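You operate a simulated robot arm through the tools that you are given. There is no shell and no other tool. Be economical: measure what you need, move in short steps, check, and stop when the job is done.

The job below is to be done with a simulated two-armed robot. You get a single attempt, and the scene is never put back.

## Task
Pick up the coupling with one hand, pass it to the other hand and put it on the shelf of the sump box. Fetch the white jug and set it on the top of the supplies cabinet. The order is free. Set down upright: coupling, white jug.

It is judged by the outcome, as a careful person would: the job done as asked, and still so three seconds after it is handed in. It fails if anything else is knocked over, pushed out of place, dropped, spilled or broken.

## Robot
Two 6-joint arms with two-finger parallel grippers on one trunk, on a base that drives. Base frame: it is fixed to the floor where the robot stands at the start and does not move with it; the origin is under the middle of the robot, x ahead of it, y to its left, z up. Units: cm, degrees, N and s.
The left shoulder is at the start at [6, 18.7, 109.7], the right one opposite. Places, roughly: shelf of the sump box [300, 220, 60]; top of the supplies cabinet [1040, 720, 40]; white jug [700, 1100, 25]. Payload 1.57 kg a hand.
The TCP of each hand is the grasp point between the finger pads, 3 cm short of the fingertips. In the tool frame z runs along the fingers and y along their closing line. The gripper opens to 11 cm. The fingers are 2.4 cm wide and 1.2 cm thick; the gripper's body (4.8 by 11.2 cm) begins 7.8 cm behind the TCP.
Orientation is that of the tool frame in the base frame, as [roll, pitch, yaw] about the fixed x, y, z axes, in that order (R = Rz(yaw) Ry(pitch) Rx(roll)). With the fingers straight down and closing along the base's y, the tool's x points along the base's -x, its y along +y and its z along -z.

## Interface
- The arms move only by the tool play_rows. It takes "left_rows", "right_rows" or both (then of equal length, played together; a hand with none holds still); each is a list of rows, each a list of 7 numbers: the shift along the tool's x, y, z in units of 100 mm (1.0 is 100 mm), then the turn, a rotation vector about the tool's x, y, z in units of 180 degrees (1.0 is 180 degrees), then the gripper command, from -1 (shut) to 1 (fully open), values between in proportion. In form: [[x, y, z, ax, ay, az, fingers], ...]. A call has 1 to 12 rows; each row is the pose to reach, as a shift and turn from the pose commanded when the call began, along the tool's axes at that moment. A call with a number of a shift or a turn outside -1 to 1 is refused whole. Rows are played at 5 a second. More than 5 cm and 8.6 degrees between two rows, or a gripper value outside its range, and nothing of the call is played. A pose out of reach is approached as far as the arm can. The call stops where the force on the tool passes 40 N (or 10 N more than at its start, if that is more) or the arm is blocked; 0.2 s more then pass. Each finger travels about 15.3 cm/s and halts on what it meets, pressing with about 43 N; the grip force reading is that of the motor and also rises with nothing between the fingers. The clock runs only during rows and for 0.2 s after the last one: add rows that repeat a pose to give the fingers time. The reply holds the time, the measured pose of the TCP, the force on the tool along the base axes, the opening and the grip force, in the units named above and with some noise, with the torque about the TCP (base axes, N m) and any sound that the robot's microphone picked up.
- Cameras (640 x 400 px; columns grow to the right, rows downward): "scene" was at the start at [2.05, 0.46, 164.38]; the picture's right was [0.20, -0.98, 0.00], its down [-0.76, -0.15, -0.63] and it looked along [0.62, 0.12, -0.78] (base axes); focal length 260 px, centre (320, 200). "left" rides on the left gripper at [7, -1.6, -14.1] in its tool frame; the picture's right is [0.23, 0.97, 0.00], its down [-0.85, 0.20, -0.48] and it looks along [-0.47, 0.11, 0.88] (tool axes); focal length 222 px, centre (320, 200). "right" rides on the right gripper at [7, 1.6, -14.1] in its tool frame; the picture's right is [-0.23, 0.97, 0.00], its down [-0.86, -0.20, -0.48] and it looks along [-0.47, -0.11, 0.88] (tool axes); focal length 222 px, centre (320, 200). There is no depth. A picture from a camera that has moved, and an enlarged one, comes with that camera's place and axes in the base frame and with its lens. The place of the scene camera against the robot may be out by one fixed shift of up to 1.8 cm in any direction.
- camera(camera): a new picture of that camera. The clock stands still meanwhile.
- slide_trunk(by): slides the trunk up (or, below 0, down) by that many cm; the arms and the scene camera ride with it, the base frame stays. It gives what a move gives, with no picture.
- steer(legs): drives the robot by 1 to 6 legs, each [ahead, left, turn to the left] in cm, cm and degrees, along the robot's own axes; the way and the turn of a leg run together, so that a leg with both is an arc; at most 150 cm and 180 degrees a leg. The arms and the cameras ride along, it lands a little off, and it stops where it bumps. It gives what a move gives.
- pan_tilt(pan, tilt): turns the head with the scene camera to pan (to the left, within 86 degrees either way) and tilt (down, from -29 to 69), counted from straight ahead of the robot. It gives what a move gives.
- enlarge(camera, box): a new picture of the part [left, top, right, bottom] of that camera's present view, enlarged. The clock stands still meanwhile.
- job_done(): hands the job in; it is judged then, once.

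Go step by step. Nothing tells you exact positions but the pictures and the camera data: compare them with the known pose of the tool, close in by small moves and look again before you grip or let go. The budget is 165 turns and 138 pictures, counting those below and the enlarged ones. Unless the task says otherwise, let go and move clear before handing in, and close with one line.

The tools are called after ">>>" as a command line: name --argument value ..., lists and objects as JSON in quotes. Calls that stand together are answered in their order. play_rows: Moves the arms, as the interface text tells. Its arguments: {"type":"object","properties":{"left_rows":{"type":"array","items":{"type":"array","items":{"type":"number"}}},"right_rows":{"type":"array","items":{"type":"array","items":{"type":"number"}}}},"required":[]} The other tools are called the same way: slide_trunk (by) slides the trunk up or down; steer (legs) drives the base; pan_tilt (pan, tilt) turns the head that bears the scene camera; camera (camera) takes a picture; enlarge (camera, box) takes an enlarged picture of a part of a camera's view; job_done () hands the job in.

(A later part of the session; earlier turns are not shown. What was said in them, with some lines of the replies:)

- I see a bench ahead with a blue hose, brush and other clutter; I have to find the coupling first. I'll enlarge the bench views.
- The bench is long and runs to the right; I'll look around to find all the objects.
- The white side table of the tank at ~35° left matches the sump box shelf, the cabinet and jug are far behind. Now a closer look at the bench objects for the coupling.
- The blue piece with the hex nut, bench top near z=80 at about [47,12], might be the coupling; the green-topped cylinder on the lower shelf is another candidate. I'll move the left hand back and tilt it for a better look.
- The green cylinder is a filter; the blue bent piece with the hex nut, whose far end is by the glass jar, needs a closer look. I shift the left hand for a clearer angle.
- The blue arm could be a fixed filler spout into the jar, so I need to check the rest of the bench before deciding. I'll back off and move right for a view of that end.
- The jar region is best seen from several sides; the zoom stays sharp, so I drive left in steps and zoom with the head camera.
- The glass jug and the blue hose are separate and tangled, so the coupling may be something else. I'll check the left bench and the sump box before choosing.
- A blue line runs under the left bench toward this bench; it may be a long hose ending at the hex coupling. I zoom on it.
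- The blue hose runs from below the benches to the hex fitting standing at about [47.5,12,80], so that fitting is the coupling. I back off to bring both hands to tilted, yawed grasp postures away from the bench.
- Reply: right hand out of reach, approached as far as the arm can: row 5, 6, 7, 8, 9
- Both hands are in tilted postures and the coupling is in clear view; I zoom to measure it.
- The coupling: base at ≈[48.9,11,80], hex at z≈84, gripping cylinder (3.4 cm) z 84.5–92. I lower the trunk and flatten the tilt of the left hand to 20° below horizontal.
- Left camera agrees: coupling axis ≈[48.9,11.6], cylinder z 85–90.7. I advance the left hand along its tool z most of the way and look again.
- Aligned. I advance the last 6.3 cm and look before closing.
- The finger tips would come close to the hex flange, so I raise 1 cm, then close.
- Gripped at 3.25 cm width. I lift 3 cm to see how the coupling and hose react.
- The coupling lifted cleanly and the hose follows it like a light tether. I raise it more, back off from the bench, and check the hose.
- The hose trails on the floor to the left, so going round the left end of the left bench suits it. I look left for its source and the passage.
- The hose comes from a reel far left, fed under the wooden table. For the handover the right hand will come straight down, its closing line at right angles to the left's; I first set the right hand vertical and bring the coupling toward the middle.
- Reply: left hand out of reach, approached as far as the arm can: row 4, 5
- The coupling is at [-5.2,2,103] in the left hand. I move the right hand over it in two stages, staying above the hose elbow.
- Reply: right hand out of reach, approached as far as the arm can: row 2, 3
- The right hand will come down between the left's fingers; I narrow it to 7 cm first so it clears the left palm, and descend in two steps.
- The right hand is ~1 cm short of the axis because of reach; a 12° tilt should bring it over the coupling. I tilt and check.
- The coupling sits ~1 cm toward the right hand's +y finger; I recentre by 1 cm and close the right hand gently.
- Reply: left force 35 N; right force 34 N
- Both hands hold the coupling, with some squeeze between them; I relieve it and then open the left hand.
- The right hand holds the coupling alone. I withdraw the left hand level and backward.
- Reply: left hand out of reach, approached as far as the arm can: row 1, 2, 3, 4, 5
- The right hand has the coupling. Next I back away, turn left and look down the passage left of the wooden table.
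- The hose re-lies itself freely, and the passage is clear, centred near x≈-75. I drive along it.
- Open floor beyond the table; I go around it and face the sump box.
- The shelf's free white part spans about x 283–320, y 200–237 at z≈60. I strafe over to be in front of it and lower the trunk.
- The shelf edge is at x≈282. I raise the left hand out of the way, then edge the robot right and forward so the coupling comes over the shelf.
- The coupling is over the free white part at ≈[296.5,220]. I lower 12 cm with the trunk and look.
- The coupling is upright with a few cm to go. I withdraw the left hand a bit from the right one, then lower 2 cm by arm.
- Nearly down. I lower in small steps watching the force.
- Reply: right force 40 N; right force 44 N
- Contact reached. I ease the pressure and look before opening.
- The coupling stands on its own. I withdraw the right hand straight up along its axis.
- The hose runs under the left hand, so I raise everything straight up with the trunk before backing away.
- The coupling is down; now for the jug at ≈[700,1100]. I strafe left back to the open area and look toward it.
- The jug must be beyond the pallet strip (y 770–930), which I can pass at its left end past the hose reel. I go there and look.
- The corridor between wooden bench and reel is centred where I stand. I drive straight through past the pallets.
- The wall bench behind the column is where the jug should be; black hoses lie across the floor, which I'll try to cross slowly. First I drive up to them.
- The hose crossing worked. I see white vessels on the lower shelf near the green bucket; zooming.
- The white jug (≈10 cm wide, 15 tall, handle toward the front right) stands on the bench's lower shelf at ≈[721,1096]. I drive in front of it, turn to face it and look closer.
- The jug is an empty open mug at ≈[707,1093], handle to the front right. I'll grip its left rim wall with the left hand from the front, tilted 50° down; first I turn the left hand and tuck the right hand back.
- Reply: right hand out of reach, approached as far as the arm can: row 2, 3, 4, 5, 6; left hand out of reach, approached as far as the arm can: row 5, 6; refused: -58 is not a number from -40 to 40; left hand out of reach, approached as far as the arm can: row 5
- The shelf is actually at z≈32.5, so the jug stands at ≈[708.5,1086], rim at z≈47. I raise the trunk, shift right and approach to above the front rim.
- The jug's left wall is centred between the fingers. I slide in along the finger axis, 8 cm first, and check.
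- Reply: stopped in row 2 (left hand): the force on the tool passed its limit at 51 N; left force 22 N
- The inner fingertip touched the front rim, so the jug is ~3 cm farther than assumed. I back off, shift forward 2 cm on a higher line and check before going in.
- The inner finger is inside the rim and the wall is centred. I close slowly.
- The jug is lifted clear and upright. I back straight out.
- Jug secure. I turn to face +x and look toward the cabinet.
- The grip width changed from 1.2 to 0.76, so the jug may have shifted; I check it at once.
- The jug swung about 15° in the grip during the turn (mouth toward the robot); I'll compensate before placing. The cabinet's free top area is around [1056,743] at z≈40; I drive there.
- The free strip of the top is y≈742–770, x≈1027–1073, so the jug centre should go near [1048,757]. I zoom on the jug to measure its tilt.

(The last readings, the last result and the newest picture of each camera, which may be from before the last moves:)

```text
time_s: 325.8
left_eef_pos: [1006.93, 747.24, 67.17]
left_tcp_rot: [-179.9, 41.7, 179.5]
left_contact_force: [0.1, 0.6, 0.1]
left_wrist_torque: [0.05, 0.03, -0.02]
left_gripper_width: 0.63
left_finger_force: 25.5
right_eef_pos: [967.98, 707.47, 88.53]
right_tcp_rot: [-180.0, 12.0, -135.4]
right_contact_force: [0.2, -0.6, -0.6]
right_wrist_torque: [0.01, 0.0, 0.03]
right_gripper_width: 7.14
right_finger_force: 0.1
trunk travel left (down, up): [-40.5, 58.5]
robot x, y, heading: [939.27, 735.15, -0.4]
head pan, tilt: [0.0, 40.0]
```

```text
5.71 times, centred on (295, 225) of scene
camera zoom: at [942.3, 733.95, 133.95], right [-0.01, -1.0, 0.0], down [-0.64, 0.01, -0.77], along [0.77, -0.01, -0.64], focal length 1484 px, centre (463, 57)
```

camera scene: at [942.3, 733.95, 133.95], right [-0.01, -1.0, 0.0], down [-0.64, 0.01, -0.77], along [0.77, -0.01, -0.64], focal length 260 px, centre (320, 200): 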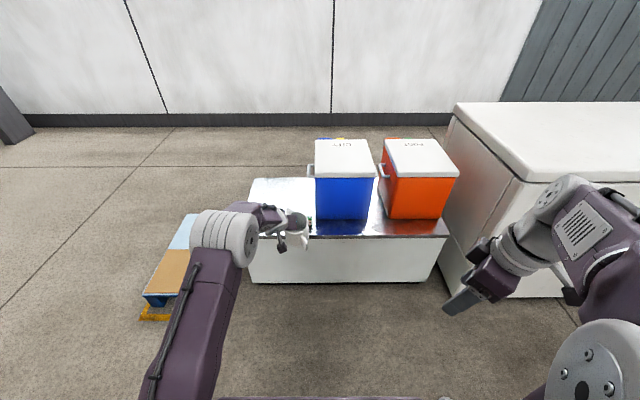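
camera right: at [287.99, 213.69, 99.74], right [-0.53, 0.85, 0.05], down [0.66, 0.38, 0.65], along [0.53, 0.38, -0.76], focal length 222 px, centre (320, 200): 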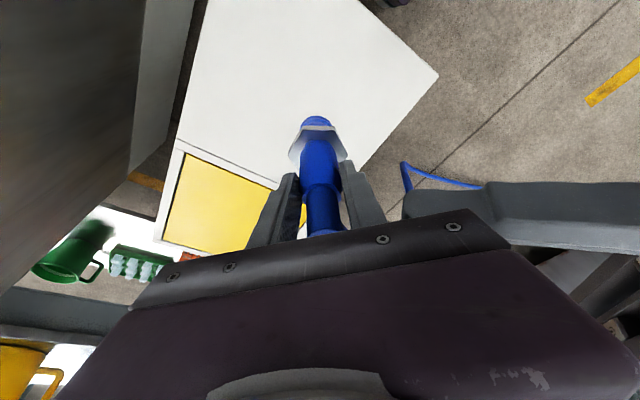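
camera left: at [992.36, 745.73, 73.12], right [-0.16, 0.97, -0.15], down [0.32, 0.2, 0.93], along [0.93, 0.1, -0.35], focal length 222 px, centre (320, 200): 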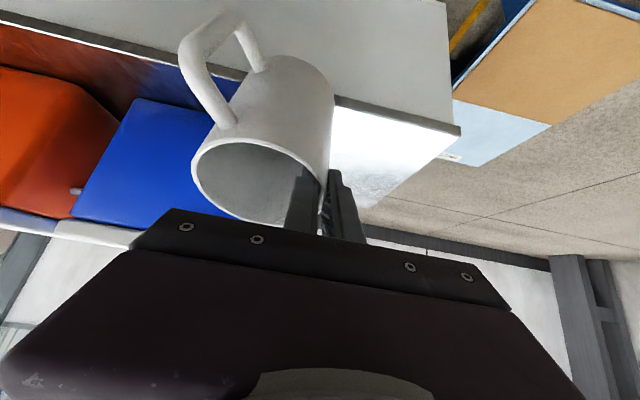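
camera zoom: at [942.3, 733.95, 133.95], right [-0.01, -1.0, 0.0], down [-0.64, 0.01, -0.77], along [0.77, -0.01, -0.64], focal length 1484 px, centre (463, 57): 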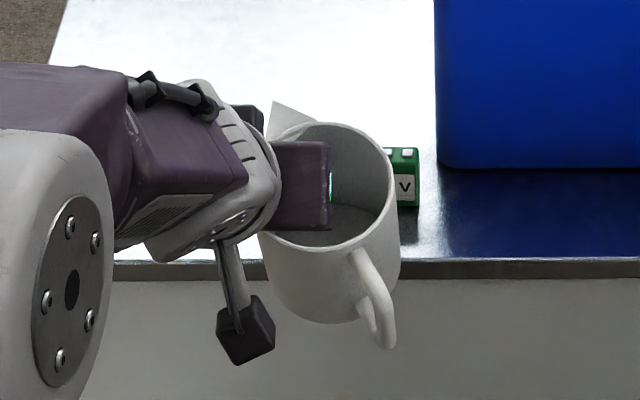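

The jug leans about 11° toward the robot; I rotate the hand by that much, then move over the cabinet.

>>> play_rows --left_rows '[[0, 0, 0, 0, 0.02, 0, -1], [0, 0, 0, 0, 0.04, 0, -1], [0, 0, 0, 0, 0.064, 0, -1], [0, 0, 0, 0, 0.064, 0, -1]]'

>>> steer --legs '[[0, 14, 0.4], [40, 0, 0]]'

>>> enlarge --camera "scene" --box '[200, 140, 400, 300]'

>>> camera --camera "left"

```text
time_s: 326.8
left_eef_pos: [1007.01, 747.21, 67.11]
left_tcp_rot: [-179.9, 30.2, 179.6]
left_contact_force: [-0.2, 0.5, -0.5]
left_wrist_torque: [0.06, -0.01, -0.04]
left_gripper_width: 0.62
left_finger_force: 25.9
left hand out of reach, approached as far as the arm can: row 1, 2
right_eef_pos: [967.97, 707.49, 88.72]
right_tcp_rot: [180.0, 12.1, -135.4]
right_contact_force: [-0.1, 0.0, 0.9]
right_wrist_torque: [-0.02, 0.01, 0.01]
right_gripper_width: 7.17
right_finger_force: 0.0
trunk travel left (down, up): [-40.5, 58.5]
robot x, y, heading: [939.01, 734.82, -0.6]
head pan, tilt: [0.0, 40.0]
```

```text
time_s: 330.2
left_eef_pos: [1047.11, 761.78, 67.21]
left_tcp_rot: [-179.9, 30.2, -179.9]
left_contact_force: [-0.3, 0.3, -0.7]
left_wrist_torque: [0.02, 0.0, 0.01]
left_gripper_width: 0.61
left_finger_force: 26.0
right_eef_pos: [1008.33, 721.65, 88.67]
right_tcp_rot: [179.9, 12.0, -135.1]
right_contact_force: [-0.4, -0.2, 0.1]
right_wrist_torque: [0.0, 0.02, 0.03]
right_gripper_width: 7.15
right_finger_force: 0.1
trunk travel left (down, up): [-40.5, 58.5]
robot x, y, heading: [979.16, 748.81, 0.0]
head pan, tilt: [0.0, 40.0]
```

```text
2.50 times, centred on (300, 220) of scene
camera zoom: at [982.51, 747.95, 133.94], right [0.0, -1.0, 0.0], down [-0.64, 0.0, -0.77], along [0.77, 0.0, -0.64], focal length 649 px, centre (370, 150)
```

zoom: 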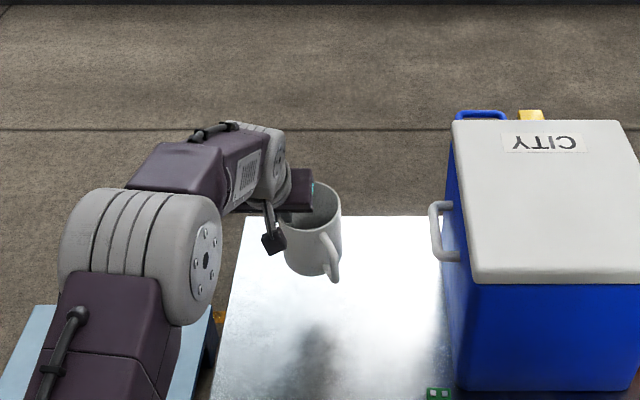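

```text
13 pictures are left
camera left: at [1033.94, 760.11, 75.86], right [-0.2, 0.97, -0.12], down [0.5, 0.2, 0.84], along [0.84, 0.11, -0.52], focal length 222 px, centre (320, 200)
```

left: 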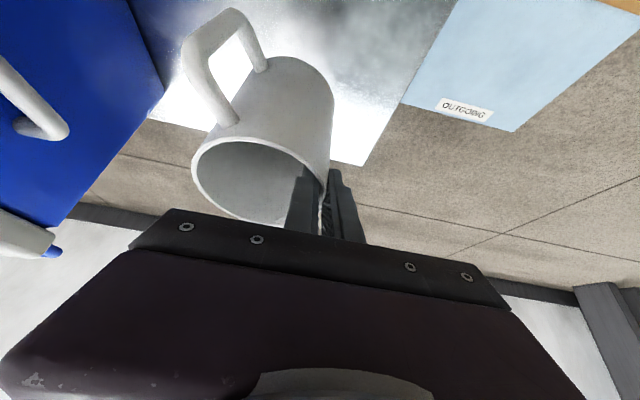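

The jug hangs over the free area, close to upright. I lower 12 cm with the trunk.

>>> slide_trunk --by -12

>>> enlarge --camera "scene" --box '[240, 170, 360, 270]'

>>> camera --camera "right"

```text
time_s: 331.7
left_eef_pos: [1047.29, 761.74, 56.05]
left_tcp_rot: [-179.8, 31.4, -179.9]
left_contact_force: [8.4, 6.1, 35.8]
left_wrist_torque: [-0.34, 0.03, 0.11]
left_gripper_width: 0.61
left_finger_force: 25.5
right_eef_pos: [1008.04, 721.58, 76.98]
right_tcp_rot: [-179.9, 12.1, -134.8]
right_contact_force: [0.2, -0.2, -0.4]
right_wrist_torque: [0.0, -0.01, 0.03]
right_gripper_width: 7.16
right_finger_force: 0.1
trunk travel left (down, up): [-28.5, 70.5]
robot x, y, heading: [979.91, 749.26, -0.3]
head pan, tilt: [0.0, 40.0]
```

```text
4.00 times, centred on (300, 220) of scene
camera zoom: at [981.97, 747.92, 122.01], right [0.0, -1.0, 0.0], down [-0.64, 0.0, -0.77], along [0.77, 0.0, -0.64], focal length 1039 px, centre (400, 120)
```

zoom: 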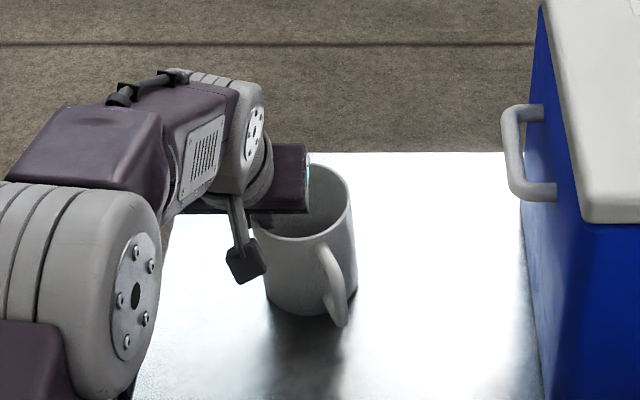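

```text
11 pictures are left
camera right: at [1000.01, 715.9, 89.21], right [-0.53, 0.85, 0.05], down [0.66, 0.38, 0.65], along [0.53, 0.38, -0.76], focal length 222 px, centre (320, 200)
```

right: 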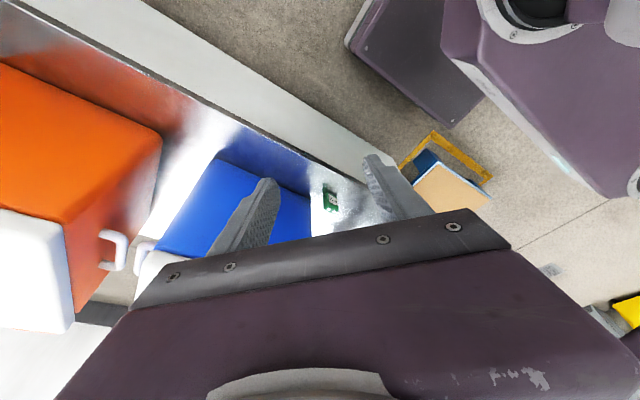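

It's already on the surface with 36 N pressure, so I raise by 0.8 cm to relieve it.

>>> slide_trunk --by 0.8

>>> enlarge --camera "left" --box '[120, 0, 440, 240]'

>>> enlarge --camera "scene" --box '[270, 180, 350, 260]'

```text
time_s: 332.3
left_eef_pos: [1046.99, 761.74, 55.99]
left_tcp_rot: [-179.8, 30.2, 179.9]
left_contact_force: [4.3, -0.5, 16.0]
left_wrist_torque: [-0.5, 0.01, 0.14]
left_gripper_width: 0.59
left_finger_force: 25.6
right_eef_pos: [1008.28, 721.55, 77.45]
right_tcp_rot: [180.0, 12.1, -135.0]
right_contact_force: [-0.7, 0.1, 0.5]
right_wrist_torque: [-0.01, -0.01, 0.0]
right_gripper_width: 7.14
right_finger_force: 0.1
trunk travel left (down, up): [-29.3, 69.7]
robot x, y, heading: [979.5, 749.06, 0.1]
head pan, tilt: [0.0, 40.0]
```

```text
1.67 times, centred on (280, 120) of left
camera zoom: at [1033.76, 760.02, 64.74], right [-0.19, 0.97, -0.12], down [0.5, 0.2, 0.84], along [0.84, 0.11, -0.52], focal length 370 px, centre (387, 333)
```

zoom: 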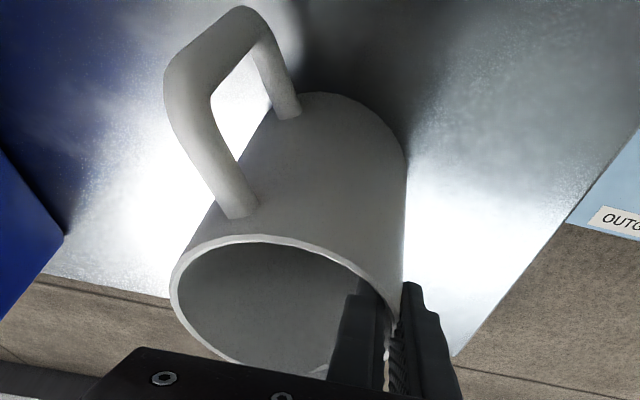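

```text
5.00 times, centred on (310, 220) of scene
camera zoom: at [982.2, 747.9, 122.73], right [0.0, -1.0, 0.0], down [-0.64, 0.0, -0.77], along [0.77, 0.0, -0.64], focal length 1299 px, centre (370, 100)
```

zoom: 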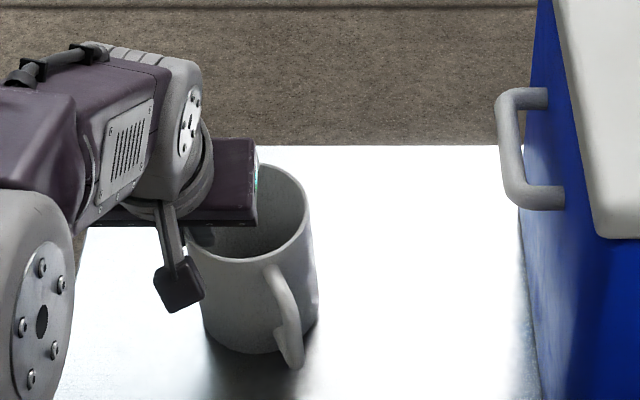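

The jug rests on the top; a little more relief, then I open the fingers slowly.

>>> slide_trunk --by 0.4

>>> play_rows --left_rows '[[0, 0, 0, 0, 0, 0, -0.85], [0, 0, 0, 0, 0, 0, -0.75], [0, 0, 0, 0, 0, 0, -0.6], [0, 0, 0, 0, 0, 0, -0.45], [0, 0, 0, 0, 0, 0, -0.3], [0, 0, 0, 0, 0, 0, -0.3]]'

>>> enlarge --camera "left" --box '[120, 0, 440, 240]'

```text
time_s: 332.8
left_eef_pos: [1046.94, 761.68, 56.11]
left_tcp_rot: [179.9, 29.9, 180.0]
left_contact_force: [-0.2, -0.4, -0.9]
left_wrist_torque: [0.02, 0.05, 0.0]
left_gripper_width: 0.52
left_finger_force: 25.4
right_eef_pos: [1008.48, 721.61, 77.76]
right_tcp_rot: [179.9, 12.0, -135.0]
right_contact_force: [-0.5, 0.2, -1.3]
right_wrist_torque: [-0.01, 0.0, 0.01]
right_gripper_width: 7.15
right_finger_force: 0.0
trunk travel left (down, up): [-29.7, 69.3]
robot x, y, heading: [979.1, 749.12, -0.2]
head pan, tilt: [0.0, 40.0]
```

```text
time_s: 334.2
left_eef_pos: [1047.07, 761.81, 56.32]
left_tcp_rot: [-179.9, 30.2, -180.0]
left_contact_force: [-0.1, 0.6, 0.6]
left_wrist_torque: [0.02, 0.0, -0.03]
left_gripper_width: 3.84
left_finger_force: 0.0
right_eef_pos: [1008.36, 721.67, 77.9]
right_tcp_rot: [179.8, 12.0, -135.0]
right_contact_force: [-0.3, 0.0, 0.0]
right_wrist_torque: [0.01, -0.02, 0.01]
right_gripper_width: 7.16
right_finger_force: 0.1
trunk travel left (down, up): [-29.7, 69.3]
robot x, y, heading: [979.52, 749.09, -0.1]
head pan, tilt: [0.0, 40.0]
```

```text
1.67 times, centred on (280, 120) of left
camera zoom: at [1033.89, 760.11, 65.11], right [-0.2, 0.97, -0.12], down [0.5, 0.2, 0.84], along [0.84, 0.11, -0.52], focal length 370 px, centre (387, 333)
```

zoom: 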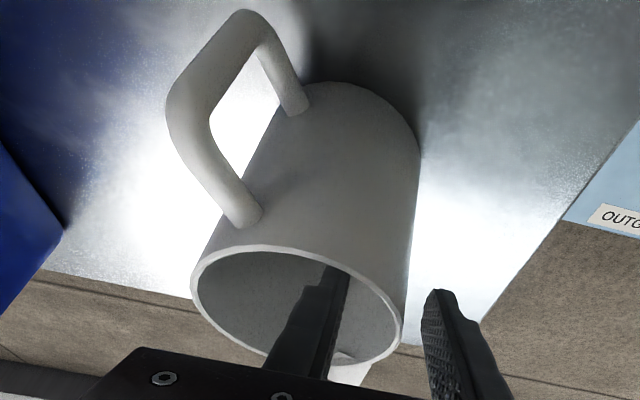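

The jug stands free. I lift straight out with the trunk and then back away.

>>> slide_trunk --by 18

>>> steer --legs '[[-35, 0, 0]]'

>>> enlarge --camera "scene" --box '[200, 120, 440, 280]'

```text
time_s: 336.2
left_eef_pos: [1047.11, 761.81, 74.23]
left_tcp_rot: [-179.9, 30.2, 180.0]
left_contact_force: [0.7, -0.4, 0.6]
left_wrist_torque: [0.03, 0.01, 0.03]
left_gripper_width: 3.83
left_finger_force: 0.0
right_eef_pos: [1008.34, 721.56, 95.87]
right_tcp_rot: [179.8, 12.0, -135.0]
right_contact_force: [0.0, 0.7, 0.2]
right_wrist_torque: [0.03, -0.02, -0.01]
right_gripper_width: 7.15
right_finger_force: 0.1
trunk travel left (down, up): [-47.7, 51.3]
robot x, y, heading: [979.34, 748.94, -0.2]
head pan, tilt: [0.0, 40.0]
```

```text
time_s: 338.5
left_eef_pos: [1011.82, 761.62, 74.37]
left_tcp_rot: [-179.8, 30.3, 179.9]
left_contact_force: [0.0, 0.1, 0.6]
left_wrist_torque: [0.0, 0.01, -0.01]
left_gripper_width: 3.84
left_finger_force: 0.1
right_eef_pos: [972.97, 721.66, 95.96]
right_tcp_rot: [180.0, 12.1, -135.0]
right_contact_force: [-0.2, 0.1, 0.3]
right_wrist_torque: [-0.04, 0.0, -0.01]
right_gripper_width: 7.18
right_finger_force: 0.0
trunk travel left (down, up): [-47.7, 51.3]
robot x, y, heading: [943.83, 748.95, -0.0]
head pan, tilt: [0.0, 40.0]
```

```text
2.50 times, centred on (320, 200) of scene
camera zoom: at [947.17, 748.04, 141.15], right [0.0, -1.0, 0.0], down [-0.64, 0.0, -0.77], along [0.77, 0.0, -0.64], focal length 649 px, centre (320, 200)
```

zoom: 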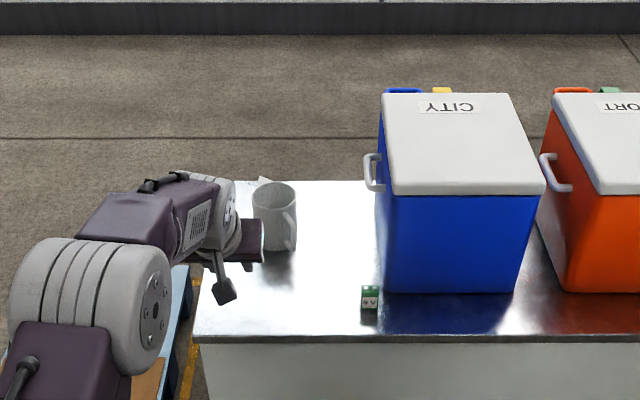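

The jug stands upright on the cabinet. I turn round for a last check of the coupling on the sump shelf.

>>> steer --legs '[[-25, 0, 0], [0, 0, -140]]'

>>> pan_tilt --pan 0 --tilt 8

>>> enlarge --camera "scene" --box '[240, 150, 400, 250]'

```text
time_s: 346.1
left_eef_pos: [874.46, 696.49, 74.24]
left_tcp_rot: [-179.9, 30.3, 39.2]
left_contact_force: [-1.1, -0.4, -0.2]
left_wrist_torque: [-0.01, -0.01, -0.01]
left_gripper_width: 3.84
left_finger_force: 0.0
right_eef_pos: [879.21, 752.04, 95.88]
right_tcp_rot: [180.0, 12.0, 84.2]
right_contact_force: [-0.3, 0.2, -1.0]
right_wrist_torque: [-0.02, -0.01, -0.01]
right_gripper_width: 7.17
right_finger_force: 0.1
trunk travel left (down, up): [-47.7, 51.3]
robot x, y, heading: [918.93, 749.05, -140.9]
head pan, tilt: [0.0, 40.0]
```

```text
time_s: 347.1
left_eef_pos: [874.43, 696.58, 74.35]
left_tcp_rot: [-179.9, 30.1, 39.1]
left_contact_force: [-0.3, 0.1, -0.4]
left_wrist_torque: [-0.02, 0.0, -0.02]
left_gripper_width: 3.84
left_finger_force: 0.1
right_eef_pos: [879.17, 752.0, 95.93]
right_tcp_rot: [179.9, 11.9, 84.1]
right_contact_force: [-0.3, -0.7, 0.2]
right_wrist_torque: [0.01, -0.02, 0.01]
right_gripper_width: 7.15
right_finger_force: 0.1
trunk travel left (down, up): [-47.7, 51.3]
robot x, y, heading: [919.31, 749.42, -141.1]
head pan, tilt: [0.0, 8.0]
```

```text
4.00 times, centred on (320, 200) of scene
camera zoom: at [917.01, 746.1, 146.23], right [-0.63, 0.78, 0.0], down [0.11, 0.09, -0.99], along [-0.77, -0.62, -0.14], focal length 1039 px, centre (320, 200)
```

zoom: 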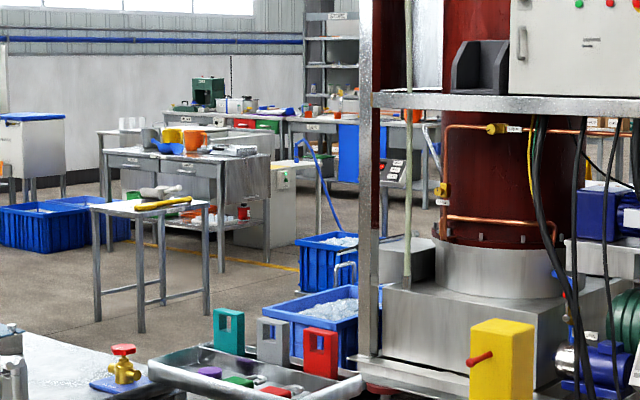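

The coupling is still standing on the sump shelf with its hose trailing, and the jug is on the cabinet, so I hand in the job.

>>> job_done

```text
The job is handed in.
```

The coupling was picked up with the left hand, passed to the right and set upright on the sump box shelf. The white jug is upright on the supplies cabinet, and nothing else appeared knocked over or moved in the pictures I took.
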